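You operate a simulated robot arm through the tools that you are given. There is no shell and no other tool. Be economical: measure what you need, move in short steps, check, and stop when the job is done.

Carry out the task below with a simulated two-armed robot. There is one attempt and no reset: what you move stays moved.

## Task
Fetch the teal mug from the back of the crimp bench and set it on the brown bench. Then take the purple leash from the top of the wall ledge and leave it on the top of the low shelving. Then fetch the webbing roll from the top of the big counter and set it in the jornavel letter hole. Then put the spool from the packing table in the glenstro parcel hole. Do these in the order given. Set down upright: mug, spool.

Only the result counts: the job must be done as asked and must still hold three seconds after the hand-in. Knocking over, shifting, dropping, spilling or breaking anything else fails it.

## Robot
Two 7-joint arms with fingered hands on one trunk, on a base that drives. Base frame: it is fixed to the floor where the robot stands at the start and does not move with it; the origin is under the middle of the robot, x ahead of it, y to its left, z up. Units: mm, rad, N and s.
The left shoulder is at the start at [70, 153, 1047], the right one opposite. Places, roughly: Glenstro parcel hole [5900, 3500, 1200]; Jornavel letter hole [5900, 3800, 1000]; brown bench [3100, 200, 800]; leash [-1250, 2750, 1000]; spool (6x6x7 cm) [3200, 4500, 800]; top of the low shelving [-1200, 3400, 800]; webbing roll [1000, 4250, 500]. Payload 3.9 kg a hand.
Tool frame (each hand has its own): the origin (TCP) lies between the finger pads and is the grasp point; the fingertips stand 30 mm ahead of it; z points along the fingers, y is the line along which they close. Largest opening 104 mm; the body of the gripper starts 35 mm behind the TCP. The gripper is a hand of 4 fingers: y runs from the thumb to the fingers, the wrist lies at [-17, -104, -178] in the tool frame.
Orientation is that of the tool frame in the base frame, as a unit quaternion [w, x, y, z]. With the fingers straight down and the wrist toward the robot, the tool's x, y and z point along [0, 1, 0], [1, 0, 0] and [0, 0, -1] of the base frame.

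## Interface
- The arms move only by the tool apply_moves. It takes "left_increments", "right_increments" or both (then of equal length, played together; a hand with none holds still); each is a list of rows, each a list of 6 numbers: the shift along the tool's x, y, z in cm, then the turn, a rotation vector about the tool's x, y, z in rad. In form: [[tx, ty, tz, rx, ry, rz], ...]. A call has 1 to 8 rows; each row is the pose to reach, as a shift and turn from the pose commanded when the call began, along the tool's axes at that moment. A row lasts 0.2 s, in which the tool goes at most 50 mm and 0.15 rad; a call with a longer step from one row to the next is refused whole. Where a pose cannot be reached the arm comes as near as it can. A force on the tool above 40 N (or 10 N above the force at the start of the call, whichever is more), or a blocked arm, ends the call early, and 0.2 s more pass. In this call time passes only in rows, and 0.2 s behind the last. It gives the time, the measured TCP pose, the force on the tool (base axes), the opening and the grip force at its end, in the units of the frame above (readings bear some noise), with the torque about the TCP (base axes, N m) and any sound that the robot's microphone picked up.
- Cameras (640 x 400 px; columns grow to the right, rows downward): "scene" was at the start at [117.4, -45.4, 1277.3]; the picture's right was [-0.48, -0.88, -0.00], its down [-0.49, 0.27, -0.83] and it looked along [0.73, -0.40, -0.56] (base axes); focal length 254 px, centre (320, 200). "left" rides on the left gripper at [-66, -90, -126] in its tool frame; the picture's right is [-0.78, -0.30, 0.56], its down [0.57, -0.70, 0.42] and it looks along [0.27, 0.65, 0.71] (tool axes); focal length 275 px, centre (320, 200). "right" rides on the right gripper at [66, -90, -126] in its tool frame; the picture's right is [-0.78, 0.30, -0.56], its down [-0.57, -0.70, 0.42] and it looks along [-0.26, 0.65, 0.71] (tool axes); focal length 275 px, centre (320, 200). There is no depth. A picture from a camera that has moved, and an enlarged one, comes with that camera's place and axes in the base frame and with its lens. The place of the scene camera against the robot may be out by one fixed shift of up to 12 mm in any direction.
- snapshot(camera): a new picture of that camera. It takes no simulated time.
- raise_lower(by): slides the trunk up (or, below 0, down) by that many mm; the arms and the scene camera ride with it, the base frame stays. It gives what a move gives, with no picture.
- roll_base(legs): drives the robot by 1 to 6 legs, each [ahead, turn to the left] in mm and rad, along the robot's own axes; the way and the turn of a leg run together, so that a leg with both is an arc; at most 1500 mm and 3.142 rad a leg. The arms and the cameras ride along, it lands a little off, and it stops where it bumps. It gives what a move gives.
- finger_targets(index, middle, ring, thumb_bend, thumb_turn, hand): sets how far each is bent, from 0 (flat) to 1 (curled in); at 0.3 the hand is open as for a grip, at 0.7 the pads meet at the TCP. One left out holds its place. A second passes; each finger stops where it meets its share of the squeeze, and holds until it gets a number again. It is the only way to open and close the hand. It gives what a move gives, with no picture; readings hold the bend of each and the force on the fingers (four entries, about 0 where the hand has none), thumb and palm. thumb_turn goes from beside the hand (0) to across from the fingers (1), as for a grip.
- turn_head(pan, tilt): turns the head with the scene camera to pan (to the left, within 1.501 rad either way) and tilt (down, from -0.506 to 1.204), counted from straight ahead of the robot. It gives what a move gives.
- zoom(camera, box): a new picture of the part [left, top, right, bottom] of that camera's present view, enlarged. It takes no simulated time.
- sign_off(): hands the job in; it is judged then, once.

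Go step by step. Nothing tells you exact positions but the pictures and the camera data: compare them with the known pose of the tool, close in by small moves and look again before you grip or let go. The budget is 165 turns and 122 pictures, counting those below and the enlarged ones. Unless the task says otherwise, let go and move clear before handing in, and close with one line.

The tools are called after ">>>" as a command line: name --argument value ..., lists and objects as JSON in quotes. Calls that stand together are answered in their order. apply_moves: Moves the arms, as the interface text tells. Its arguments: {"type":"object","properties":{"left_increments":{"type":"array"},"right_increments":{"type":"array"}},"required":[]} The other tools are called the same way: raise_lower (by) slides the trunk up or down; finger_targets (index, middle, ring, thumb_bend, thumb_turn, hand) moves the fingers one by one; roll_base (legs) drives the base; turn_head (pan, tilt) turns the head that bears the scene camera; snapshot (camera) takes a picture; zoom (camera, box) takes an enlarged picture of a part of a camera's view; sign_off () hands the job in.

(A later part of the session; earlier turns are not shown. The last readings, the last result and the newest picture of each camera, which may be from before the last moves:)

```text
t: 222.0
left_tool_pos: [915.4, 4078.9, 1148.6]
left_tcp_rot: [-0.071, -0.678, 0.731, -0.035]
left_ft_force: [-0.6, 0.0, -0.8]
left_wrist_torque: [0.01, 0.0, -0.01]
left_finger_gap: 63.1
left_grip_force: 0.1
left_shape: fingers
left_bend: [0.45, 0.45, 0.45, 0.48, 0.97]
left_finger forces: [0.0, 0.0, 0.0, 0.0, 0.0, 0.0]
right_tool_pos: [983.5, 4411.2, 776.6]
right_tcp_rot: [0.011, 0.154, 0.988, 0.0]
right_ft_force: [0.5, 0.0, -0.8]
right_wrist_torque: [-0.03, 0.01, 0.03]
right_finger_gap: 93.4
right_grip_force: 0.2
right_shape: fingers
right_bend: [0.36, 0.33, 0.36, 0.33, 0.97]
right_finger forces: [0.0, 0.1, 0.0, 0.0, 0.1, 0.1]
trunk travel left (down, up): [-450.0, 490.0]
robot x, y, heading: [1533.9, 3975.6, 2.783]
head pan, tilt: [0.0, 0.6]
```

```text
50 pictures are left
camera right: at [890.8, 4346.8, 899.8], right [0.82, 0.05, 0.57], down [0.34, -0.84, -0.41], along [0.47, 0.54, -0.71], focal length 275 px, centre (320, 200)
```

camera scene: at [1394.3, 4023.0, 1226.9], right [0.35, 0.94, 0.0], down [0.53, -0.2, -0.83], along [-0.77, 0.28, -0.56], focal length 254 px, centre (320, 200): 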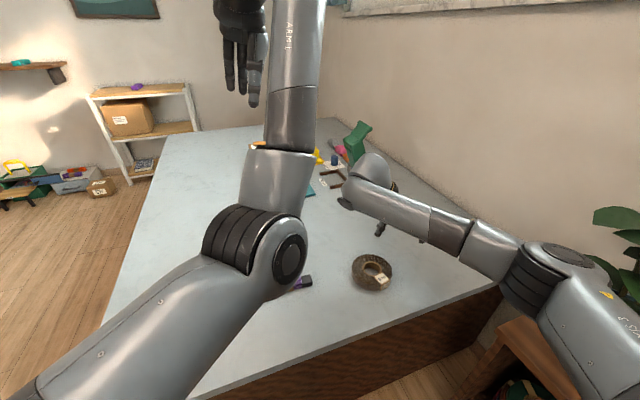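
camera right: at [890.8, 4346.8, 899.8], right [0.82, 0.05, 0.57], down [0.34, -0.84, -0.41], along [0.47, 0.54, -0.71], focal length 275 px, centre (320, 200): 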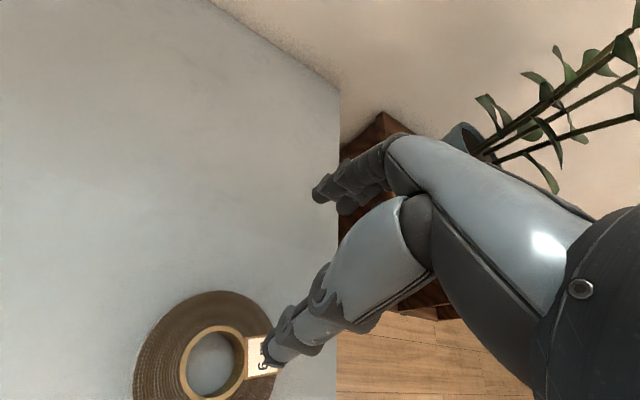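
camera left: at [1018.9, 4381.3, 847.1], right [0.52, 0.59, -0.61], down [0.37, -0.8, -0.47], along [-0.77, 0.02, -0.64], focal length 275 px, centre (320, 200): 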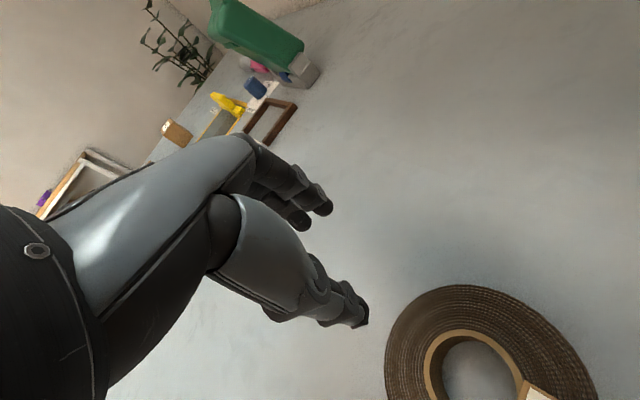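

The hand cam confirms the roll's centre at (976, 4353). I'll preset the fingers, offset to the ring's wall, and lower the trunk another 120 mm.

>>> finger_targets --hand "right" --index 0.45 --middle 0.45 --ring 0.45 --thumb_bend 0.48

>>> apply_moves --right_increments '[[-1, -1.4, 0, 0, 0, 0]]'

>>> raise_lower --by -120

>>> snapshot --camera "right"

>>> zoom --camera "scene" --box '[320, 130, 480, 270]'

```text
t: 223.0
left_tool_pos: [916.2, 4077.6, 1150.0]
left_tcp_rot: [-0.071, -0.678, 0.731, -0.034]
left_ft_force: [-0.6, 0.3, 0.1]
left_wrist_torque: [0.06, 0.01, 0.02]
left_finger_gap: 63.0
left_grip_force: 0.0
left_shape: fingers
left_bend: [0.45, 0.45, 0.45, 0.48, 0.97]
left_finger forces: [0.1, 0.1, 0.0, 0.1, 0.1, 0.0]
right_tool_pos: [983.8, 4410.8, 777.6]
right_tcp_rot: [0.011, 0.153, 0.988, 0.0]
right_ft_force: [0.7, 0.5, -0.4]
right_wrist_torque: [0.0, -0.01, 0.0]
right_finger_gap: 63.1
right_grip_force: 0.1
right_shape: fingers
right_bend: [0.45, 0.45, 0.45, 0.48, 0.97]
right_finger forces: [0.0, 0.0, 0.0, 0.0, 0.0, 0.0]
trunk travel left (down, up): [-450.0, 490.0]
robot x, y, heading: [1536.3, 3978.5, 2.793]
head pan, tilt: [0.0, 0.6]
```

```text
t: 223.4
left_tool_pos: [916.0, 4076.9, 1149.6]
left_tcp_rot: [-0.071, -0.678, 0.731, -0.034]
left_ft_force: [0.6, 0.2, 0.2]
left_wrist_torque: [-0.02, 0.01, 0.02]
left_finger_gap: 63.1
left_grip_force: 0.1
left_shape: fingers
left_bend: [0.45, 0.45, 0.45, 0.48, 0.97]
left_finger forces: [0.1, 0.1, 0.0, 0.0, 0.0, 0.0]
right_tool_pos: [988.5, 4392.9, 777.3]
right_tcp_rot: [0.01, 0.153, 0.988, 0.0]
right_ft_force: [0.0, 0.5, 0.1]
right_wrist_torque: [-0.01, 0.02, 0.0]
right_finger_gap: 63.4
right_grip_force: 0.1
right_shape: fingers
right_bend: [0.45, 0.45, 0.45, 0.48, 0.97]
right_finger forces: [0.0, 0.0, 0.0, 0.1, 0.0, 0.0]
trunk travel left (down, up): [-450.0, 490.0]
robot x, y, heading: [1536.0, 3977.1, 2.79]
head pan, tilt: [0.0, 0.6]
```

```text
t: 224.9
left_tool_pos: [917.1, 4077.8, 1029.7]
left_tcp_rot: [-0.072, -0.678, 0.731, -0.035]
left_ft_force: [0.4, -0.5, 0.4]
left_wrist_torque: [0.0, -0.01, 0.01]
left_finger_gap: 63.3
left_grip_force: 0.1
left_shape: fingers
left_bend: [0.45, 0.45, 0.45, 0.48, 0.97]
left_finger forces: [0.0, 0.0, 0.0, 0.1, 0.1, 0.1]
right_tool_pos: [987.2, 4393.6, 658.0]
right_tcp_rot: [0.011, 0.153, 0.988, 0.0]
right_ft_force: [-0.3, 0.2, -0.4]
right_wrist_torque: [0.01, 0.01, 0.03]
right_finger_gap: 63.3
right_grip_force: 0.2
right_shape: fingers
right_bend: [0.45, 0.45, 0.45, 0.48, 0.97]
right_finger forces: [0.0, 0.1, 0.0, 0.1, 0.1, 0.0]
trunk travel left (down, up): [-330.0, 610.0]
robot x, y, heading: [1537.2, 3979.9, 2.786]
head pan, tilt: [0.0, 0.6]
```

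```text
49 pictures are left
camera right: at [895.2, 4329.9, 780.2], right [0.82, 0.05, 0.57], down [0.34, -0.84, -0.41], along [0.46, 0.54, -0.71], focal length 275 px, centre (320, 200)
```

right: 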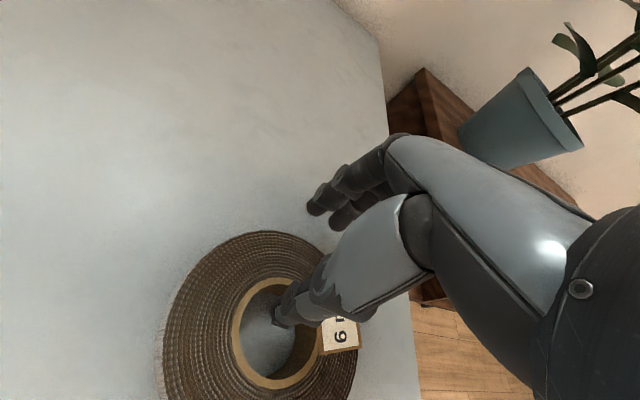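

```text
2.86 times, centred on (400, 200) of scene
camera zoom: at [1394.4, 4022.9, 1107.0], right [0.35, 0.94, 0.0], down [0.53, -0.2, -0.83], along [-0.77, 0.28, -0.56], focal length 727 px, centre (91, 200)
```

zoom: 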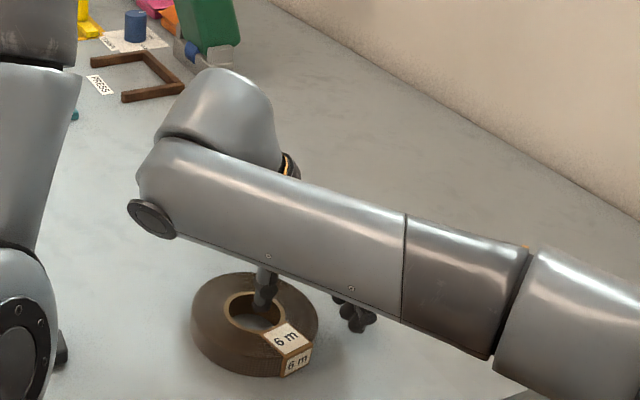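

The thumb is over the hole and the fingers are just outside the far wall. I'll descend to z≈613.

>>> apply_moves --right_increments '[[0, 0, 1.5, 0, 0, 0], [0, 0, 3, 0, 0, 0], [0, 0, 4, 0, 0, 0], [0, 0, 4.4, 0, 0, 0]]'

>>> zoom --camera "scene" --box '[320, 130, 480, 270]'

```text
t: 225.7
left_tool_pos: [917.4, 4075.8, 1030.5]
left_tcp_rot: [-0.07, -0.678, 0.731, -0.034]
left_ft_force: [-0.1, 0.4, 0.1]
left_wrist_torque: [-0.01, 0.0, -0.02]
left_finger_gap: 62.9
left_grip_force: 0.1
left_shape: fingers
left_bend: [0.45, 0.45, 0.45, 0.48, 0.97]
left_finger forces: [0.1, 0.0, 0.1, 0.1, 0.1, 0.0]
right_tool_pos: [985.4, 4399.7, 633.0]
right_tcp_rot: [0.0, 0.156, 0.988, 0.007]
right_ft_force: [4.0, -0.8, 23.1]
right_wrist_torque: [0.54, -0.62, -0.08]
right_finger_gap: 63.9
right_grip_force: 11.9
right_shape: fingers
right_bend: [0.45, 0.44, 0.45, 0.47, 0.98]
right_finger forces: [0.0, 21.0, 0.0, 0.0, 2.6, 0.1]
trunk travel left (down, up): [-330.0, 610.0]
robot x, y, heading: [1532.6, 3976.1, 2.79]
head pan, tilt: [0.0, 0.6]
stopped in row 3 (right hand): the force on the tool passed its limit (the readings are from after the stop); the commanded pose is now the measured one
```

```text
2.86 times, centred on (400, 200) of scene
camera zoom: at [1396.0, 4021.7, 1107.4], right [0.35, 0.94, 0.0], down [0.53, -0.19, -0.83], along [-0.77, 0.29, -0.56], focal length 727 px, centre (91, 200)
```

zoom: 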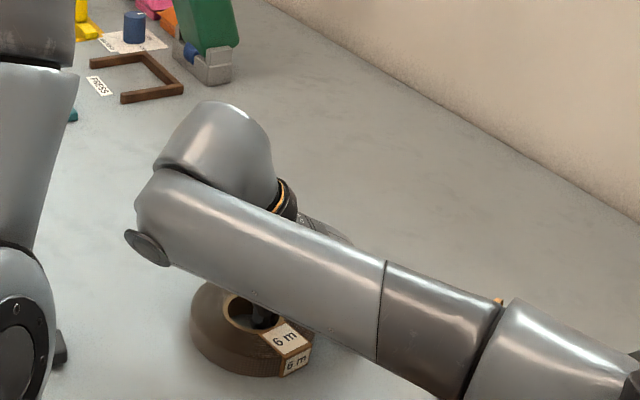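

The middle finger caught on something, probably the roll's outer rim. I'll rise slightly, open the fingers wider while keeping the thumb as is, and retry.

>>> apply_moves --right_increments '[[0, 0, -2, 0, 0, 0]]'

>>> finger_targets --hand "right" --index 0.34 --middle 0.34 --ring 0.34

>>> apply_moves --right_increments '[[0, 0, 1.5, 0, 0, 0], [0, 0, 2.5, 0, 0, 0], [0, 0, 3.2, 0, 0, 0], [0, 0, 3.8, 0, 0, 0]]'

>>> snapshot --camera "right"

```text
t: 226.1
left_tool_pos: [916.2, 4077.5, 1027.8]
left_tcp_rot: [-0.071, -0.679, 0.73, -0.035]
left_ft_force: [-0.8, -0.1, -0.2]
left_wrist_torque: [0.02, 0.01, -0.01]
left_finger_gap: 63.1
left_grip_force: 0.1
left_shape: fingers
left_bend: [0.45, 0.45, 0.45, 0.48, 0.97]
left_finger forces: [0.0, 0.0, 0.0, 0.0, 0.0, 0.0]
right_tool_pos: [986.8, 4395.6, 646.6]
right_tcp_rot: [0.005, 0.156, 0.988, 0.004]
right_ft_force: [0.5, 0.4, -0.7]
right_wrist_torque: [-0.01, 0.01, 0.01]
right_finger_gap: 63.2
right_grip_force: 0.0
right_shape: fingers
right_bend: [0.45, 0.45, 0.45, 0.48, 0.97]
right_finger forces: [0.0, 0.0, 0.1, 0.0, 0.0, 0.0]
trunk travel left (down, up): [-330.0, 610.0]
robot x, y, heading: [1534.1, 3977.4, 2.791]
head pan, tilt: [0.0, 0.6]
```

```text
t: 227.1
left_tool_pos: [915.1, 4077.7, 1028.7]
left_tcp_rot: [-0.071, -0.679, 0.73, -0.034]
left_ft_force: [0.3, -0.1, -0.2]
left_wrist_torque: [0.01, 0.02, 0.02]
left_finger_gap: 63.1
left_grip_force: 0.1
left_shape: fingers
left_bend: [0.45, 0.45, 0.45, 0.48, 0.97]
left_finger forces: [0.0, 0.1, 0.0, 0.1, 0.1, 0.0]
right_tool_pos: [985.5, 4395.8, 648.3]
right_tcp_rot: [0.004, 0.155, 0.988, 0.004]
right_ft_force: [-0.2, -0.3, 0.0]
right_wrist_torque: [-0.01, -0.02, -0.05]
right_finger_gap: 77.2
right_grip_force: 0.1
right_shape: fingers
right_bend: [0.34, 0.34, 0.34, 0.48, 0.97]
right_finger forces: [0.0, 0.0, 0.0, 0.1, 0.0, 0.1]
trunk travel left (down, up): [-330.0, 610.0]
robot x, y, heading: [1534.8, 3976.2, 2.791]
head pan, tilt: [0.0, 0.6]
```

```text
t: 227.8
left_tool_pos: [916.4, 4077.7, 1029.8]
left_tcp_rot: [-0.071, -0.678, 0.731, -0.034]
left_ft_force: [-0.9, -0.6, -0.2]
left_wrist_torque: [0.02, -0.04, -0.03]
left_finger_gap: 63.0
left_grip_force: 0.0
left_shape: fingers
left_bend: [0.45, 0.45, 0.45, 0.48, 0.97]
left_finger forces: [0.0, 0.0, 0.0, 0.1, 0.1, 0.0]
right_tool_pos: [982.3, 4401.0, 631.2]
right_tcp_rot: [-0.008, 0.159, 0.987, 0.009]
right_ft_force: [2.6, 1.0, 22.4]
right_wrist_torque: [-0.76, 0.14, 0.2]
right_finger_gap: 80.5
right_grip_force: 11.0
right_shape: fingers
right_bend: [0.34, 0.34, 0.34, 0.46, 1.0]
right_finger forces: [0.0, 2.6, 0.0, 0.0, 19.5, 0.0]
trunk travel left (down, up): [-330.0, 610.0]
robot x, y, heading: [1534.9, 3978.9, 2.791]
head pan, tilt: [0.0, 0.6]
stopped in row 3 (right hand): the force on the tool passed its limit (the readings are from after the stop); the commanded pose is now the measured one
```

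```text
46 pictures are left
camera right: at [893.7, 4334.6, 756.5], right [0.84, 0.03, 0.55], down [0.32, -0.84, -0.44], along [0.44, 0.55, -0.71], focal length 275 px, centre (320, 200)
```

right: 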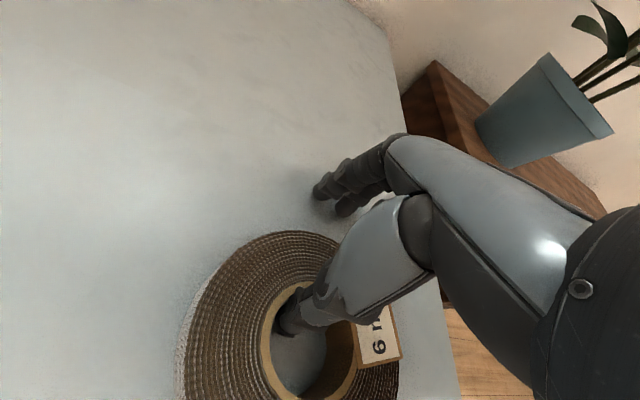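

Thumb and middle finger both touch at the same height, so that's the counter surface, and the thumb is down in the hole. I'll rise 5 mm and close.

>>> apply_moves --right_increments '[[0, 0, -0.6, 0, 0, 0]]'

>>> finger_targets --hand "right" --index 0.75 --middle 0.75 --ring 0.75 --thumb_bend 0.7

>>> snapshot --camera "right"

```text
t: 228.2
left_tool_pos: [915.9, 4078.3, 1030.0]
left_tcp_rot: [-0.07, -0.678, 0.731, -0.035]
left_ft_force: [-0.6, -0.3, -0.1]
left_wrist_torque: [-0.02, 0.04, -0.01]
left_finger_gap: 63.2
left_grip_force: 0.0
left_shape: fingers
left_bend: [0.45, 0.45, 0.45, 0.48, 0.97]
left_finger forces: [0.0, 0.1, 0.0, 0.0, 0.0, 0.1]
right_tool_pos: [984.5, 4398.7, 631.5]
right_tcp_rot: [-0.003, 0.157, 0.988, 0.007]
right_ft_force: [1.2, -0.1, 3.7]
right_wrist_torque: [-0.2, 0.01, 0.09]
right_finger_gap: 79.0
right_grip_force: 1.7
right_shape: fingers
right_bend: [0.34, 0.34, 0.34, 0.46, 0.99]
right_finger forces: [0.0, 0.0, 0.0, 0.0, 4.2, 0.0]
trunk travel left (down, up): [-330.0, 610.0]
robot x, y, heading: [1532.3, 3976.5, 2.787]
head pan, tilt: [0.0, 0.6]
```

```text
t: 229.2
left_tool_pos: [916.4, 4078.6, 1029.0]
left_tcp_rot: [-0.071, -0.678, 0.731, -0.035]
left_ft_force: [-0.2, 0.7, -0.2]
left_wrist_torque: [0.03, -0.01, 0.02]
left_finger_gap: 63.0
left_grip_force: 0.1
left_shape: fingers
left_bend: [0.45, 0.45, 0.45, 0.48, 0.97]
left_finger forces: [0.0, 0.0, 0.0, 0.0, 0.1, 0.0]
right_tool_pos: [984.0, 4399.9, 633.1]
right_tcp_rot: [-0.004, 0.157, 0.988, 0.006]
right_ft_force: [2.5, 1.2, 4.0]
right_wrist_torque: [-0.2, 0.2, 0.08]
right_finger_gap: 29.0
right_grip_force: 18.3
right_shape: fingers
right_bend: [0.61, 0.65, 0.74, 0.61, 0.94]
right_finger forces: [7.4, 6.8, 4.2, 0.0, 18.0, 0.0]
trunk travel left (down, up): [-330.0, 610.0]
robot x, y, heading: [1536.6, 3977.1, 2.785]
head pan, tilt: [0.0, 0.6]
```

```text
45 pictures are left
camera right: at [893.9, 4334.0, 757.6], right [0.83, 0.03, 0.55], down [0.32, -0.84, -0.44], along [0.45, 0.54, -0.71], focal length 275 px, centre (320, 200)
```

right: 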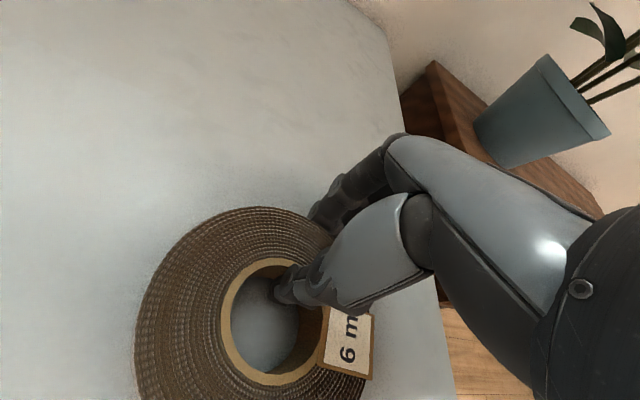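

The ring wall is gripped at a 29 mm gap. I'll lift with the trunk and check.

>>> raise_lower --by 350

>>> snapshot --camera "right"

>>> snapshot --camera "scene"

```text
t: 232.7
left_tool_pos: [915.0, 4079.1, 1379.3]
left_tcp_rot: [-0.071, -0.678, 0.731, -0.035]
left_ft_force: [-0.7, 0.6, 0.6]
left_wrist_torque: [0.02, 0.02, 0.02]
left_finger_gap: 63.1
left_grip_force: 0.0
left_shape: fingers
left_bend: [0.45, 0.45, 0.45, 0.48, 0.97]
left_finger forces: [0.0, 0.1, 0.0, 0.0, 0.0, 0.0]
right_tool_pos: [982.6, 4399.6, 981.5]
right_tcp_rot: [-0.004, 0.157, 0.988, 0.007]
right_ft_force: [-0.2, -0.1, -1.5]
right_wrist_torque: [0.07, -0.02, -0.02]
right_finger_gap: 29.0
right_grip_force: 17.0
right_shape: fingers
right_bend: [0.62, 0.66, 0.74, 0.59, 0.94]
right_finger forces: [7.2, 6.7, 3.4, 0.0, 16.3, 0.0]
trunk travel left (down, up): [-680.0, 260.0]
robot x, y, heading: [1532.2, 3975.5, 2.789]
head pan, tilt: [0.0, 0.6]
```

```text
44 pictures are left
camera right: at [893.0, 4334.3, 1107.1], right [0.83, 0.03, 0.55], down [0.32, -0.84, -0.44], along [0.45, 0.54, -0.71], focal length 275 px, centre (320, 200)
```

right: 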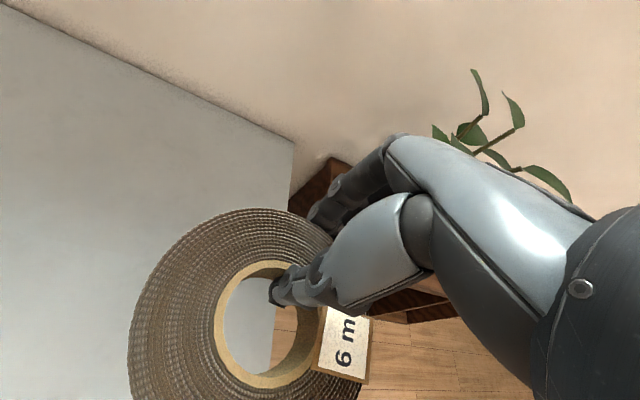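

```text
43 pictures are left
camera scene: at [1393.8, 4023.6, 1456.8], right [0.35, 0.94, 0.0], down [0.53, -0.2, -0.82], along [-0.77, 0.29, -0.57], focal length 254 px, centre (320, 200)
```

scene: 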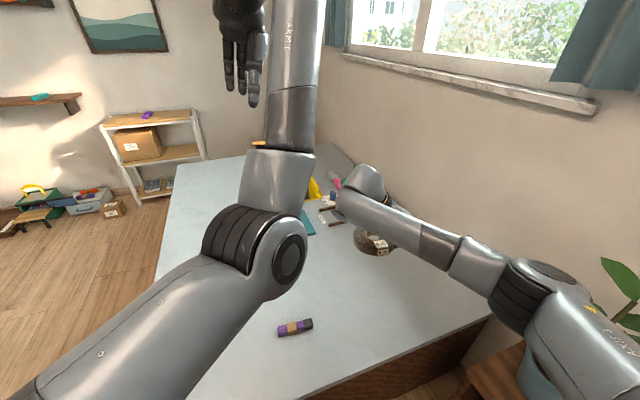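

The roll is lifted. I'll turn left away from the wall, drive out to y≈3280, then head along the room toward the pigeonhole cabinet at x≈5900.

>>> roll_base --legs '[[0, 1.92], [700, 0], [0, 1.571], [1500, 0], [1500, 0]]'

>>> turn_head --pan 0.2 --tilt 0.3

>>> snapshot --camera "scene"

```text
t: 259.5
left_tool_pos: [5285.1, 3566.3, 1379.4]
left_tcp_rot: [-0.049, 0.579, 0.812, 0.063]
left_ft_force: [-0.1, -0.4, 0.0]
left_wrist_torque: [0.02, 0.01, -0.02]
left_finger_gap: 62.7
left_grip_force: 0.0
left_shape: fingers
left_bend: [0.45, 0.45, 0.45, 0.48, 0.97]
left_finger forces: [0.1, 0.0, 0.0, 0.0, 0.1, 0.0]
right_tool_pos: [5351.3, 3245.9, 982.3]
right_tcp_rot: [0.006, 0.999, 0.046, 0.006]
right_ft_force: [-0.4, 1.3, -1.7]
right_wrist_torque: [-0.11, -0.01, 0.0]
right_finger_gap: 28.9
right_grip_force: 16.3
right_shape: fingers
right_bend: [0.62, 0.66, 0.74, 0.59, 0.94]
right_finger forces: [6.9, 6.7, 2.5, 0.0, 16.1, 0.1]
trunk travel left (down, up): [-680.0, 260.0]
robot x, y, heading: [4680.0, 3412.9, 0.052]
head pan, tilt: [0.0, 0.6]
```

```text
t: 260.3
left_tool_pos: [5286.4, 3567.0, 1379.0]
left_tcp_rot: [-0.049, 0.578, 0.812, 0.062]
left_ft_force: [0.6, -0.7, 0.9]
left_wrist_torque: [0.02, 0.0, 0.02]
left_finger_gap: 63.0
left_grip_force: 0.2
left_shape: fingers
left_bend: [0.45, 0.45, 0.45, 0.48, 0.97]
left_finger forces: [0.0, 0.0, 0.1, 0.1, 0.0, 0.1]
right_tool_pos: [5351.1, 3245.7, 981.5]
right_tcp_rot: [0.005, 0.999, 0.046, 0.006]
right_ft_force: [0.2, -0.2, -2.3]
right_wrist_torque: [-0.09, -0.01, -0.01]
right_finger_gap: 29.0
right_grip_force: 15.9
right_shape: fingers
right_bend: [0.62, 0.66, 0.74, 0.59, 0.94]
right_finger forces: [6.9, 6.7, 2.5, 0.1, 16.0, 0.0]
trunk travel left (down, up): [-680.0, 260.0]
robot x, y, heading: [4680.7, 3413.2, 0.052]
head pan, tilt: [0.201, 0.3]
```

```text
42 pictures are left
camera scene: at [4808.4, 3437.8, 1484.2], right [0.25, -0.97, 0.0], down [-0.29, -0.07, -0.95], along [0.92, 0.24, -0.3], focal length 254 px, centre (320, 200)
```

scene: 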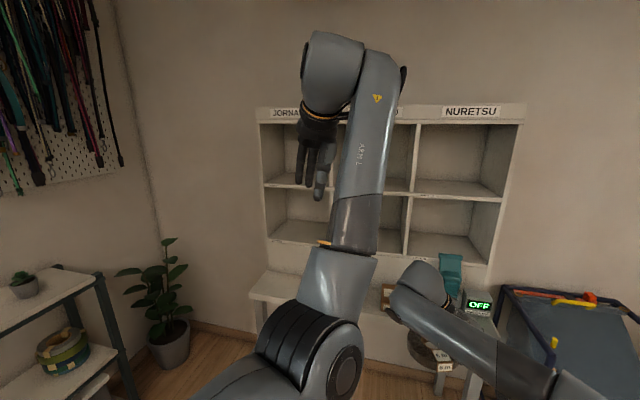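

I'm at (4680, 3413) and the cabinet front is at about x 5760. The Jornavel letter hole spans y≈3620–3925 and z≈975–1215. I'll retract the left arm, line up laterally with the hole, and pitch the right hand up toward horizontal.

>>> apply_moves --left_increments '[[0, -4.5, 0, 0, 0, 0], [0, -9, 0, 0, 0, 0], [0, -13.5, 0, 0, 0, 0], [0, -18, 0, 0, 0, 0], [0, -22.5, 0, 0, 0, 0], [0, -26, 0, 0, 0, 0]]'

>>> roll_base --legs '[[0, 1.08], [510, 0], [0, -1.13]]'

>>> apply_moves --right_increments '[[0, 0, 0, 0, 0.14, 0], [0, 0, 0, 0, 0.28, 0], [0, 0, 0, 0, 0.42, 0], [0, 0, 0, 0, 0.56, 0], [0, 0, 0, 0, 0.7, 0], [0, 0, 0, 0, 0.84, 0], [0, 0, 0, 0, 0.98, 0], [0, 0, 0, 0, 1.12, 0]]'

>>> snapshot --camera "scene"

```text
t: 260.9
left_tool_pos: [5260.4, 3645.3, 1339.5]
left_tcp_rot: [-0.092, 0.505, 0.858, 0.026]
left_ft_force: [0.5, -0.9, -0.6]
left_wrist_torque: [-0.02, 0.0, 0.0]
left_finger_gap: 63.1
left_grip_force: 0.1
left_shape: fingers
left_bend: [0.45, 0.45, 0.45, 0.48, 0.97]
left_finger forces: [0.0, 0.0, 0.0, 0.1, 0.0, 0.0]
left hand out of reach, approached as far as the arm can: row 1, 2, 3
right_tool_pos: [5352.3, 3247.4, 982.0]
right_tcp_rot: [0.004, 0.999, 0.046, 0.005]
right_ft_force: [0.2, -0.9, -1.6]
right_wrist_torque: [-0.09, 0.03, 0.0]
right_finger_gap: 29.1
right_grip_force: 16.4
right_shape: fingers
right_bend: [0.62, 0.66, 0.74, 0.59, 0.94]
right_finger forces: [6.9, 6.7, 2.6, 0.0, 16.2, 0.1]
trunk travel left (down, up): [-680.0, 260.0]
robot x, y, heading: [4675.5, 3416.8, 0.054]
head pan, tilt: [0.201, 0.3]
stopped in row 3 (left hand): the arm was blocked; the commanded pose is now the measured one
```

```text
t: 269.5
left_tool_pos: [5505.7, 4062.4, 1340.4]
left_tcp_rot: [-0.089, 0.545, 0.833, 0.032]
left_ft_force: [-0.4, -0.1, -0.2]
left_wrist_torque: [-0.01, 0.03, 0.01]
left_finger_gap: 62.9
left_grip_force: 0.1
left_shape: fingers
left_bend: [0.45, 0.45, 0.45, 0.48, 0.97]
left_finger forces: [0.0, 0.0, 0.1, 0.1, 0.0, 0.1]
right_tool_pos: [5561.0, 3657.6, 982.9]
right_tcp_rot: [0.006, 1.0, 0.0, 0.006]
right_ft_force: [0.0, 0.8, -3.1]
right_wrist_torque: [-0.09, 0.04, 0.05]
right_finger_gap: 28.7
right_grip_force: 15.7
right_shape: fingers
right_bend: [0.62, 0.66, 0.74, 0.59, 0.94]
right_finger forces: [6.8, 6.7, 2.0, 0.0, 15.7, 0.0]
trunk travel left (down, up): [-680.0, 260.0]
robot x, y, heading: [4905.2, 3885.8, -0.034]
head pan, tilt: [0.201, 0.3]
```

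```text
t: 271.3
left_tool_pos: [5506.7, 4062.8, 1339.6]
left_tcp_rot: [-0.088, 0.544, 0.834, 0.032]
left_ft_force: [0.9, 0.8, 0.1]
left_wrist_torque: [0.03, 0.01, 0.0]
left_finger_gap: 63.1
left_grip_force: 0.1
left_shape: fingers
left_bend: [0.45, 0.45, 0.45, 0.48, 0.97]
left_finger forces: [0.0, 0.1, 0.0, 0.0, 0.1, 0.0]
right_tool_pos: [5560.8, 3655.6, 984.8]
right_tcp_rot: [0.005, 0.844, 0.004, 0.537]
right_ft_force: [0.1, -0.1, -1.9]
right_wrist_torque: [-0.09, 0.04, -0.01]
right_finger_gap: 28.5
right_grip_force: 17.2
right_shape: fingers
right_bend: [0.62, 0.66, 0.74, 0.59, 0.94]
right_finger forces: [6.4, 6.6, 4.3, 0.0, 16.5, 0.0]
trunk travel left (down, up): [-680.0, 260.0]
robot x, y, heading: [4905.8, 3887.3, -0.035]
head pan, tilt: [0.201, 0.3]
```

```text
41 pictures are left
camera scene: at [5037.4, 3895.8, 1484.4], right [0.16, -0.99, 0.0], down [-0.29, -0.05, -0.96], along [0.94, 0.16, -0.3], focal length 254 px, centre (320, 200)
```

scene: 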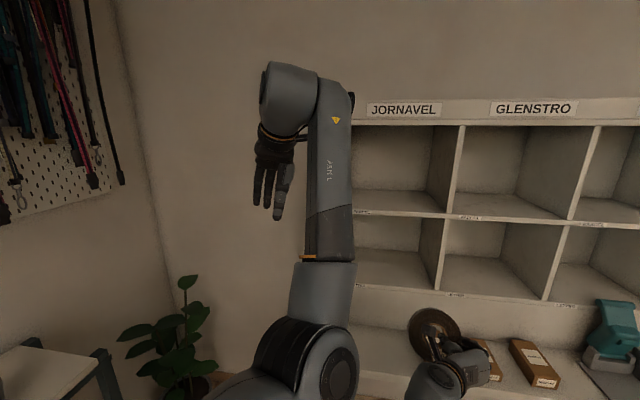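

The hand pitched nicely to about 25° below horizontal. The left arm won't retract, so I'll approach with the robot angled left to keep that arm clear of the cabinet. First I'll pull the right hand in, then reposition.

>>> apply_moves --right_increments '[[-1.9, 0, -4.1, 0, 0, 0], [-3.8, 0, -8.1, 0, 0, 0], [-5.7, 0, -12.2, 0, 0, 0], [-7.6, 0, -16.3, 0, 0, 0]]'

>>> roll_base --legs '[[0, 1.395], [-480, 0], [0, -0.91], [330, 0]]'

>>> turn_head --pan -0.2 --tilt 0.5

>>> snapshot --camera "scene"

```text
t: 272.3
left_tool_pos: [5503.6, 4063.6, 1341.3]
left_tcp_rot: [-0.089, 0.544, 0.834, 0.031]
left_ft_force: [0.2, 0.2, 0.3]
left_wrist_torque: [-0.01, -0.03, 0.01]
left_finger_gap: 63.0
left_grip_force: 0.0
left_shape: fingers
left_bend: [0.45, 0.45, 0.45, 0.48, 0.97]
left_finger forces: [0.1, 0.1, 0.0, 0.0, 0.0, 0.0]
right_tool_pos: [5379.0, 3654.3, 980.7]
right_tcp_rot: [0.006, 0.844, 0.004, 0.537]
right_ft_force: [-0.1, 0.1, -1.4]
right_wrist_torque: [-0.08, 0.09, 0.0]
right_finger_gap: 28.6
right_grip_force: 16.3
right_shape: fingers
right_bend: [0.62, 0.66, 0.74, 0.59, 0.94]
right_finger forces: [6.5, 6.4, 4.4, 0.0, 16.7, 0.0]
trunk travel left (down, up): [-680.0, 260.0]
robot x, y, heading: [4905.8, 3888.4, -0.035]
head pan, tilt: [0.201, 0.3]
```

```text
t: 282.6
left_tool_pos: [5542.2, 4002.0, 1340.8]
left_tcp_rot: [-0.094, 0.33, 0.939, 0.011]
left_ft_force: [-0.4, 0.3, -0.6]
left_wrist_torque: [-0.02, 0.02, 0.01]
left_finger_gap: 63.0
left_grip_force: 0.1
left_shape: fingers
left_bend: [0.45, 0.45, 0.45, 0.48, 0.97]
left_finger forces: [0.1, 0.0, 0.1, 0.0, 0.0, 0.0]
right_tool_pos: [5620.6, 3581.2, 980.3]
right_tcp_rot: [-0.123, 0.819, 0.204, 0.522]
right_ft_force: [-0.4, 0.7, -2.6]
right_wrist_torque: [-0.12, 0.04, 0.0]
right_finger_gap: 28.8
right_grip_force: 16.7
right_shape: fingers
right_bend: [0.62, 0.66, 0.74, 0.59, 0.94]
right_finger forces: [6.3, 6.3, 4.5, 0.1, 16.7, 0.1]
trunk travel left (down, up): [-680.0, 260.0]
robot x, y, heading: [5093.9, 3570.7, 0.445]
head pan, tilt: [0.201, 0.3]
```

```text
t: 283.5
left_tool_pos: [5542.9, 4003.5, 1340.2]
left_tcp_rot: [-0.094, 0.329, 0.939, 0.01]
left_ft_force: [0.3, 0.3, 0.5]
left_wrist_torque: [0.04, 0.01, 0.03]
left_finger_gap: 62.9
left_grip_force: 0.0
left_shape: fingers
left_bend: [0.45, 0.45, 0.45, 0.48, 0.97]
left_finger forces: [0.0, 0.0, 0.0, 0.0, 0.0, 0.0]
right_tool_pos: [5620.4, 3582.8, 980.4]
right_tcp_rot: [-0.122, 0.82, 0.204, 0.521]
right_ft_force: [-0.3, 0.0, -2.7]
right_wrist_torque: [-0.09, 0.02, 0.01]
right_finger_gap: 28.6
right_grip_force: 16.5
right_shape: fingers
right_bend: [0.62, 0.66, 0.74, 0.59, 0.94]
right_finger forces: [6.2, 6.4, 4.5, 0.1, 16.7, 0.0]
trunk travel left (down, up): [-680.0, 260.0]
robot x, y, heading: [5094.2, 3571.7, 0.441]
head pan, tilt: [-0.201, 0.499]
```

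```text
40 pictures are left
camera scene: at [5215.9, 3608.5, 1466.0], right [0.24, -0.97, 0.0], down [-0.46, -0.12, -0.88], along [0.85, 0.21, -0.48], focal length 254 px, centre (320, 200)
```

scene: 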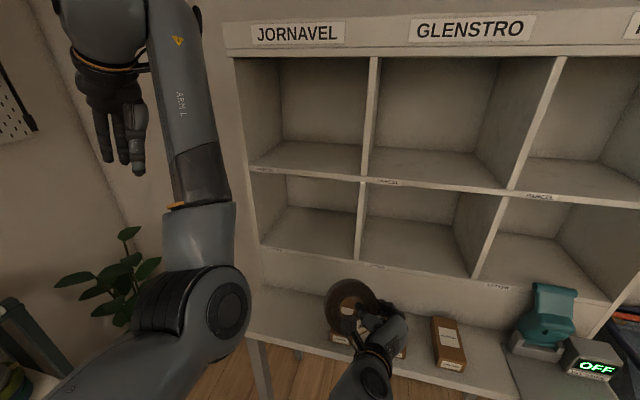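

The hole is measured at y 3646–3928, z 975–1212, with its front at x≈5758. I'll straighten the hand's yaw, move to a pre-insert point, and drive slightly closer.

>>> apply_moves --right_increments '[[2.3, -3.3, 0.2, -0.1, 0, 0.047], [4.6, -6.6, 0.35, -0.2, -0.003, 0.094], [7, -9.8, 0.5, -0.3, -0.004, 0.141], [9.3, -13.1, 0.7, -0.398, -0.006, 0.188]]'

>>> roll_base --legs '[[60, 0]]'

>>> snapshot --camera "scene"

>>> snapshot --camera "right"

```text
t: 284.3
left_tool_pos: [5543.7, 4004.2, 1340.4]
left_tcp_rot: [-0.095, 0.329, 0.94, 0.01]
left_ft_force: [1.1, -0.7, 0.3]
left_wrist_torque: [0.01, 0.01, 0.01]
left_finger_gap: 63.0
left_grip_force: 0.0
left_shape: fingers
left_bend: [0.45, 0.45, 0.45, 0.48, 0.97]
left_finger forces: [0.0, 0.0, 0.0, 0.0, 0.0, 0.0]
right_tool_pos: [5621.3, 3639.1, 1009.0]
right_tcp_rot: [0.044, 0.822, 0.129, 0.553]
right_ft_force: [0.2, -0.5, -2.0]
right_wrist_torque: [-0.08, 0.0, 0.02]
right_finger_gap: 28.8
right_grip_force: 17.0
right_shape: fingers
right_bend: [0.63, 0.66, 0.74, 0.59, 0.95]
right_finger forces: [6.1, 6.3, 4.6, 0.0, 16.9, 0.0]
trunk travel left (down, up): [-680.0, 260.0]
robot x, y, heading: [5093.2, 3569.8, 0.448]
head pan, tilt: [-0.201, 0.499]
stopped in row 4 (right hand): the arm was blocked; the commanded pose is now the measured one
```

```text
t: 285.3
left_tool_pos: [5582.7, 4022.8, 1348.7]
left_tcp_rot: [-0.089, 0.328, 0.94, 0.015]
left_ft_force: [-0.2, 0.0, 1.1]
left_wrist_torque: [0.01, -0.03, -0.02]
left_finger_gap: 62.8
left_grip_force: 0.1
left_shape: fingers
left_bend: [0.45, 0.45, 0.45, 0.48, 0.97]
left_finger forces: [0.0, 0.1, 0.0, 0.0, 0.0, 0.0]
right_tool_pos: [5664.3, 3660.1, 1016.5]
right_tcp_rot: [0.042, 0.819, 0.127, 0.558]
right_ft_force: [-1.4, -0.7, -0.6]
right_wrist_torque: [-0.07, 0.02, 0.09]
right_finger_gap: 28.6
right_grip_force: 17.0
right_shape: fingers
right_bend: [0.63, 0.66, 0.74, 0.59, 0.95]
right_finger forces: [6.1, 6.3, 4.5, 0.0, 17.0, 0.0]
trunk travel left (down, up): [-680.0, 260.0]
robot x, y, heading: [5144.8, 3593.9, 0.444]
head pan, tilt: [-0.201, 0.499]
```

```text
39 pictures are left
camera scene: at [5256.7, 3627.7, 1467.5], right [0.24, -0.97, 0.0], down [-0.46, -0.11, -0.88], along [0.86, 0.21, -0.47], focal length 254 px, centre (320, 200)
```

scene: 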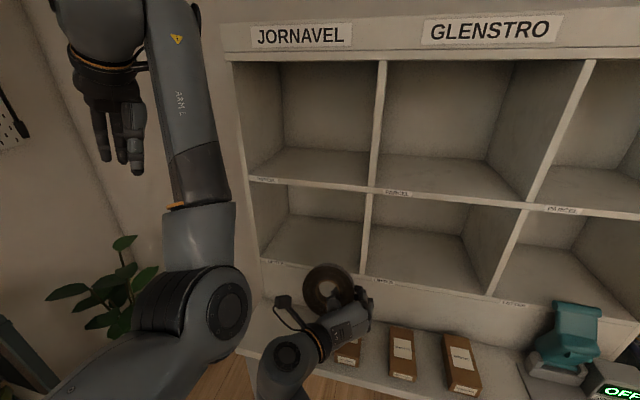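

```text
38 pictures are left
camera right: at [5556.0, 3756.7, 1103.6], right [-0.73, -0.53, -0.43], down [0.08, 0.56, -0.82], along [0.67, -0.64, -0.37], focal length 275 px, centre (320, 200)
```

right: 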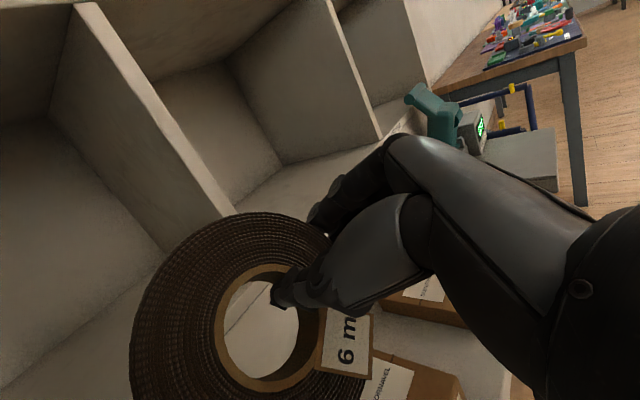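

The right wrist sits on its left side and is being blocked, probably by the left elbow. I'll pull the hand slightly back and roll it about its axis so the fingers are above and the thumb below, which moves the wrist under the hand.

>>> apply_moves --right_increments '[[0.3, 2, -2, 0, 0, 0], [0.6, 4, -4, 0, 0, 0], [0.6, 4, -4, 0, 0, -0.14], [0.6, 4, -4, 0, 0, -0.28], [0.6, 4, -4, 0, 0, -0.42], [0.6, 4, -4, 0, 0, -0.56], [0.6, 4, -4, 0, 0, -0.7], [0.6, 4, -4, 0, 0, -0.84]]'

>>> apply_moves --right_increments '[[0, 0, 0, 0, 0, -0.14], [0, 0, 0, 0, 0, -0.28], [0, 0, 0, 0, 0, -0.42], [0, 0, 0, 0, 0, -0.56], [0, 0, 0, 0, 0, -0.7]]'

>>> snapshot --camera "scene"

```text
t: 287.1
left_tool_pos: [5593.3, 4026.2, 1343.0]
left_tcp_rot: [-0.093, 0.328, 0.94, 0.012]
left_ft_force: [-1.2, -0.2, 0.2]
left_wrist_torque: [-0.03, 0.0, -0.02]
left_finger_gap: 63.1
left_grip_force: 0.2
left_shape: fingers
left_bend: [0.45, 0.45, 0.45, 0.48, 0.97]
left_finger forces: [0.0, 0.0, 0.0, 0.0, 0.0, 0.0]
right_tool_pos: [5642.9, 3624.0, 1042.1]
right_tcp_rot: [0.266, 0.697, 0.453, 0.488]
right_ft_force: [0.7, 0.3, -2.2]
right_wrist_torque: [-0.08, 0.02, -0.02]
right_finger_gap: 28.6
right_grip_force: 16.2
right_shape: fingers
right_bend: [0.63, 0.66, 0.74, 0.59, 0.95]
right_finger forces: [6.0, 6.2, 3.6, 0.0, 17.4, 0.0]
trunk travel left (down, up): [-680.0, 260.0]
robot x, y, heading: [5147.9, 3590.6, 0.445]
head pan, tilt: [-0.201, 0.499]
```

```text
t: 288.3
left_tool_pos: [5593.5, 4028.2, 1342.5]
left_tcp_rot: [-0.094, 0.327, 0.94, 0.011]
left_ft_force: [0.0, 0.6, -0.3]
left_wrist_torque: [-0.01, -0.03, 0.01]
left_finger_gap: 63.4
left_grip_force: 0.0
left_shape: fingers
left_bend: [0.45, 0.45, 0.45, 0.48, 0.97]
left_finger forces: [0.1, 0.0, 0.0, 0.0, 0.0, 0.1]
right_tool_pos: [5645.8, 3623.9, 1040.0]
right_tcp_rot: [0.417, 0.499, 0.665, 0.368]
right_ft_force: [0.0, -0.1, -2.2]
right_wrist_torque: [0.01, -0.02, 0.0]
right_finger_gap: 28.7
right_grip_force: 16.3
right_shape: fingers
right_bend: [0.63, 0.67, 0.74, 0.59, 0.94]
right_finger forces: [6.3, 6.1, 2.5, 0.1, 17.5, 0.0]
trunk travel left (down, up): [-680.0, 260.0]
robot x, y, heading: [5143.5, 3591.8, 0.443]
head pan, tilt: [-0.201, 0.499]
```

```text
37 pictures are left
camera scene: at [5269.2, 3633.2, 1465.9], right [0.24, -0.97, 0.0], down [-0.47, -0.12, -0.88], along [0.85, 0.21, -0.48], focal length 254 px, centre (320, 200)
```

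scene: 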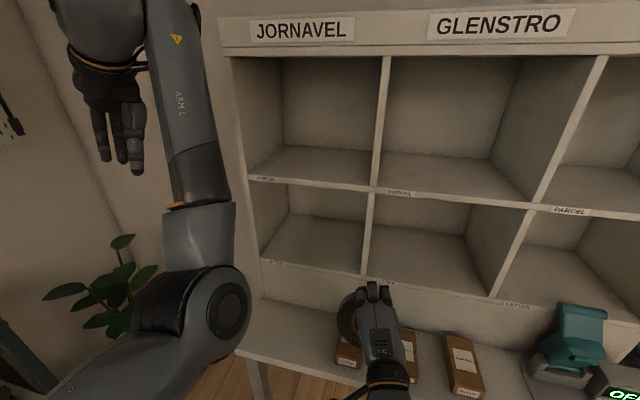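

Now the wrist is free, and the labels read PARCEL for the upper row and LETTER for the lower. I'll move to the pre-insert point in front of the Jornavel letter hole.

>>> apply_moves --right_increments '[[2.65, 2.4, 0.15, 0, 0, 0], [5.3, 4.8, 0.3, 0, 0, 0], [8, 7.3, 0.45, 0, 0, 0], [10.6, 9.7, 0.6, 0, 0, 0]]'

>>> snapshot --camera "scene"

```text
t: 289.3
left_tool_pos: [5593.4, 4030.2, 1342.1]
left_tcp_rot: [-0.093, 0.328, 0.94, 0.01]
left_ft_force: [0.7, 0.7, -0.8]
left_wrist_torque: [-0.03, 0.0, -0.01]
left_finger_gap: 63.1
left_grip_force: 0.0
left_shape: fingers
left_bend: [0.45, 0.45, 0.45, 0.48, 0.97]
left_finger forces: [0.1, 0.0, 0.0, 0.0, 0.1, 0.0]
right_tool_pos: [5667.5, 3755.5, 1107.9]
right_tcp_rot: [0.417, 0.499, 0.665, 0.367]
right_ft_force: [0.2, 0.6, -2.1]
right_wrist_torque: [-0.02, -0.03, 0.0]
right_finger_gap: 28.4
right_grip_force: 16.3
right_shape: fingers
right_bend: [0.63, 0.67, 0.74, 0.59, 0.94]
right_finger forces: [6.4, 6.1, 2.5, 0.1, 17.5, 0.0]
trunk travel left (down, up): [-680.0, 260.0]
robot x, y, heading: [5143.0, 3591.5, 0.447]
head pan, tilt: [-0.201, 0.499]
```

```text
36 pictures are left
camera scene: at [5269.4, 3636.2, 1465.8], right [0.24, -0.97, 0.0], down [-0.47, -0.12, -0.88], along [0.85, 0.21, -0.48], focal length 254 px, centre (320, 200)
```

scene: 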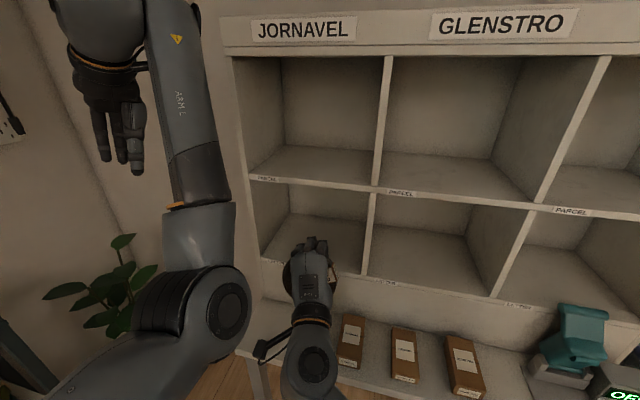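

The hand is aligned with the hole. I'll insert straight in by 210 mm.

>>> apply_moves --right_increments '[[-0.65, 1.5, 3.9, 0, 0, 0], [-1.3, 3, 7.8, 0, 0, 0], [-1.9, 4.5, 11.6, 0, 0, 0], [-2.6, 6, 15.5, 0, 0, 0], [-3.2, 7.5, 19.4, 0, 0, 0]]'

>>> snapshot --camera "scene"

>>> snapshot --camera "right"

```text
t: 290.5
left_tool_pos: [5595.6, 4028.7, 1343.4]
left_tcp_rot: [-0.094, 0.328, 0.94, 0.01]
left_ft_force: [0.4, -0.3, 0.2]
left_wrist_torque: [-0.03, 0.01, -0.01]
left_finger_gap: 63.1
left_grip_force: 0.1
left_shape: fingers
left_bend: [0.45, 0.45, 0.45, 0.48, 0.97]
left_finger forces: [0.1, 0.1, 0.0, 0.1, 0.0, 0.0]
right_tool_pos: [5882.6, 3753.4, 1106.7]
right_tcp_rot: [0.417, 0.5, 0.664, 0.368]
right_ft_force: [0.4, 0.0, -2.7]
right_wrist_torque: [0.01, -0.01, 0.03]
right_finger_gap: 28.9
right_grip_force: 16.3
right_shape: fingers
right_bend: [0.63, 0.67, 0.74, 0.59, 0.94]
right_finger forces: [6.3, 6.2, 2.4, 0.1, 17.5, 0.0]
trunk travel left (down, up): [-680.0, 260.0]
robot x, y, heading: [5145.6, 3591.0, 0.444]
head pan, tilt: [-0.201, 0.499]
```

```text
35 pictures are left
camera scene: at [5270.9, 3634.0, 1465.7], right [0.24, -0.97, 0.0], down [-0.47, -0.12, -0.88], along [0.85, 0.21, -0.48], focal length 254 px, centre (320, 200)
```

scene: 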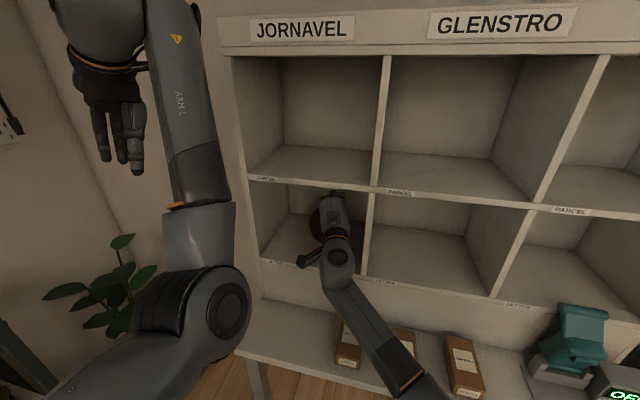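

```text
34 pictures are left
camera right: at [5724.5, 3788.7, 1061.3], right [-0.29, -0.73, 0.63], down [0.23, -0.69, -0.69], along [0.93, -0.06, 0.36], focal length 275 px, centre (320, 200)
```

right: 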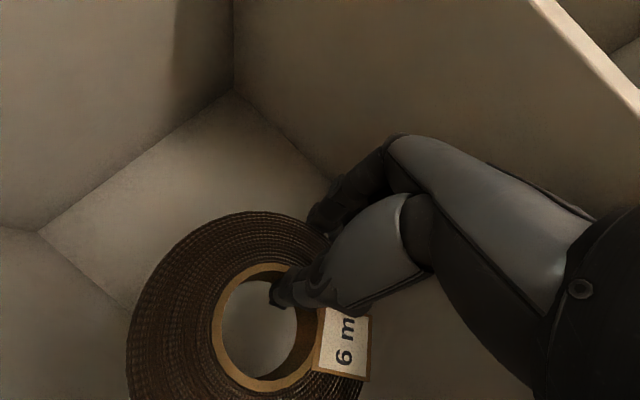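

The roll is well inside the hole. I'll lower it gently toward the floor.

>>> apply_moves --right_increments '[[0.19, -0.9, 0.38, 0, 0, 0], [0.37, -1.8, 0.76, 0, 0, 0], [0.5, -2.4, 1.0, 0, 0, 0], [0.6, -2.9, 1.2, 0, 0, 0]]'

```text
t: 291.5
left_tool_pos: [5591.2, 4026.7, 1344.5]
left_tcp_rot: [-0.092, 0.329, 0.94, 0.012]
left_ft_force: [-0.8, -0.3, 0.6]
left_wrist_torque: [0.01, 0.0, -0.01]
left_finger_gap: 62.9
left_grip_force: 0.0
left_shape: fingers
left_bend: [0.45, 0.45, 0.45, 0.48, 0.97]
left_finger forces: [0.0, 0.0, 0.0, 0.1, 0.0, 0.0]
right_tool_pos: [5878.2, 3749.9, 1081.5]
right_tcp_rot: [0.419, 0.499, 0.661, 0.372]
right_ft_force: [6.5, -1.6, 22.2]
right_wrist_torque: [-0.13, -0.69, -0.05]
right_finger_gap: 28.2
right_grip_force: 22.1
right_shape: fingers
right_bend: [0.59, 0.63, 0.74, 0.61, 0.95]
right_finger forces: [11.8, 12.5, 9.5, 0.0, 10.0, 0.0]
trunk travel left (down, up): [-680.0, 260.0]
robot x, y, heading: [5146.4, 3593.0, 0.446]
head pan, tilt: [-0.201, 0.499]
```

The roll touches the floor of the hole. I'll open fingers and thumb gently, then withdraw along the hand's axis.

>>> finger_targets --hand "right" --index 0.42 --middle 0.42 --ring 0.42 --thumb_bend 0.5

>>> snapshot --camera "right"

```text
t: 292.5
left_tool_pos: [5593.2, 4028.5, 1342.8]
left_tcp_rot: [-0.093, 0.328, 0.94, 0.011]
left_ft_force: [-0.9, 0.0, 0.1]
left_wrist_torque: [-0.01, -0.02, 0.01]
left_finger_gap: 63.0
left_grip_force: 0.1
left_shape: fingers
left_bend: [0.45, 0.45, 0.45, 0.48, 0.97]
left_finger forces: [0.1, 0.0, 0.0, 0.0, 0.0, 0.1]
right_tool_pos: [5879.9, 3752.3, 1074.5]
right_tcp_rot: [0.417, 0.5, 0.664, 0.368]
right_ft_force: [0.2, 0.0, 0.2]
right_wrist_torque: [0.0, -0.01, 0.0]
right_finger_gap: 63.6
right_grip_force: 0.1
right_shape: fingers
right_bend: [0.42, 0.42, 0.42, 0.5, 0.97]
right_finger forces: [0.0, 0.0, 0.0, 0.0, 0.0, 0.0]
trunk travel left (down, up): [-680.0, 260.0]
robot x, y, heading: [5144.1, 3595.1, 0.445]
head pan, tilt: [-0.201, 0.499]
```

```text
33 pictures are left
camera right: at [5721.7, 3787.4, 1029.1], right [-0.29, -0.72, 0.63], down [0.23, -0.69, -0.69], along [0.93, -0.06, 0.36], focal length 275 px, centre (320, 200)
```

right: 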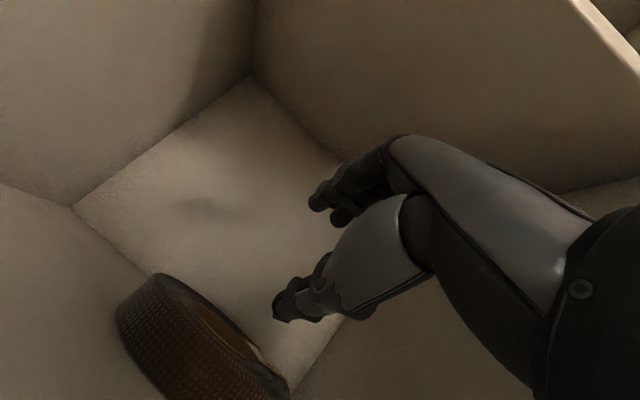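

The roll lies flat on the cell floor and the hand is free. I'll withdraw straight back and check.

>>> apply_moves --right_increments '[[0.4, -0.5, -4, 0, 0, 0], [1.2, -2.4, -8.5, 0, 0, 0], [2, -4, -13.2, 0, 0, 0], [2.7, -5.6, -18, 0, 0, 0], [3.4, -7.2, -22.7, 0, 0, 0]]'

>>> roll_base --legs '[[-330, 0]]'

>>> snapshot --camera "scene"

```text
refused: row 3 steps farther than a row can; nothing moved
```

```text
t: 294.7
left_tool_pos: [5294.9, 3883.2, 1341.1]
left_tcp_rot: [-0.094, 0.33, 0.939, 0.012]
left_ft_force: [0.3, -0.5, 0.1]
left_wrist_torque: [-0.02, 0.01, 0.02]
left_finger_gap: 63.1
left_grip_force: 0.1
left_shape: fingers
left_bend: [0.45, 0.45, 0.45, 0.48, 0.97]
left_finger forces: [0.0, 0.0, 0.0, 0.0, 0.1, 0.0]
right_tool_pos: [5580.6, 3603.5, 1075.1]
right_tcp_rot: [0.418, 0.502, 0.662, 0.366]
right_ft_force: [0.3, 1.0, -0.9]
right_wrist_torque: [-0.04, -0.01, -0.03]
right_finger_gap: 63.9
right_grip_force: 0.1
right_shape: fingers
right_bend: [0.42, 0.42, 0.42, 0.5, 0.97]
right_finger forces: [0.0, 0.0, 0.0, 0.0, 0.0, 0.0]
trunk travel left (down, up): [-680.0, 260.0]
robot x, y, heading: [4839.3, 3452.0, 0.431]
head pan, tilt: [-0.201, 0.499]
```

```text
32 pictures are left
camera scene: at [4968.1, 3490.8, 1465.8], right [0.23, -0.97, 0.0], down [-0.47, -0.11, -0.88], along [0.85, 0.21, -0.48], focal length 254 px, centre (320, 200)
```

scene: 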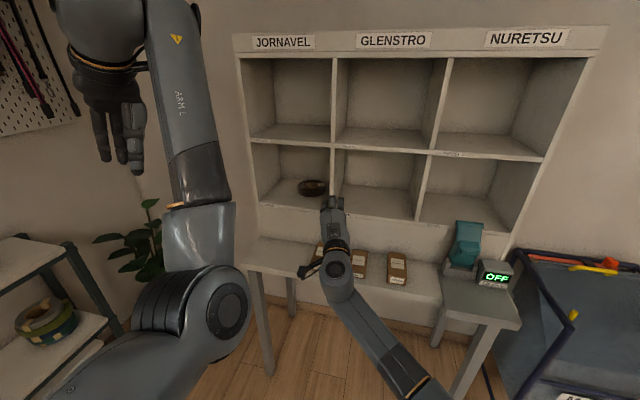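

The arm row was refused and the base backed out instead, but it came out cleanly. I'll check the roll's position.

>>> zoom --camera "scene" --box '[240, 130, 400, 250]'

```text
3.33 times, centred on (320, 190) of scene
camera zoom: at [4968.1, 3490.8, 1465.8], right [0.23, -0.97, 0.0], down [-0.47, -0.11, -0.88], along [0.85, 0.21, -0.48], focal length 848 px, centre (320, 233)
```

zoom: 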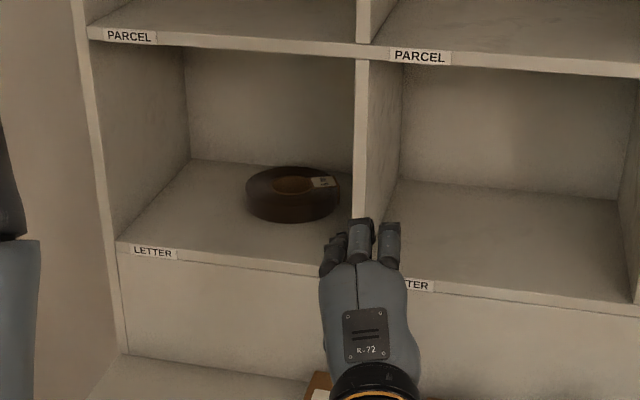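

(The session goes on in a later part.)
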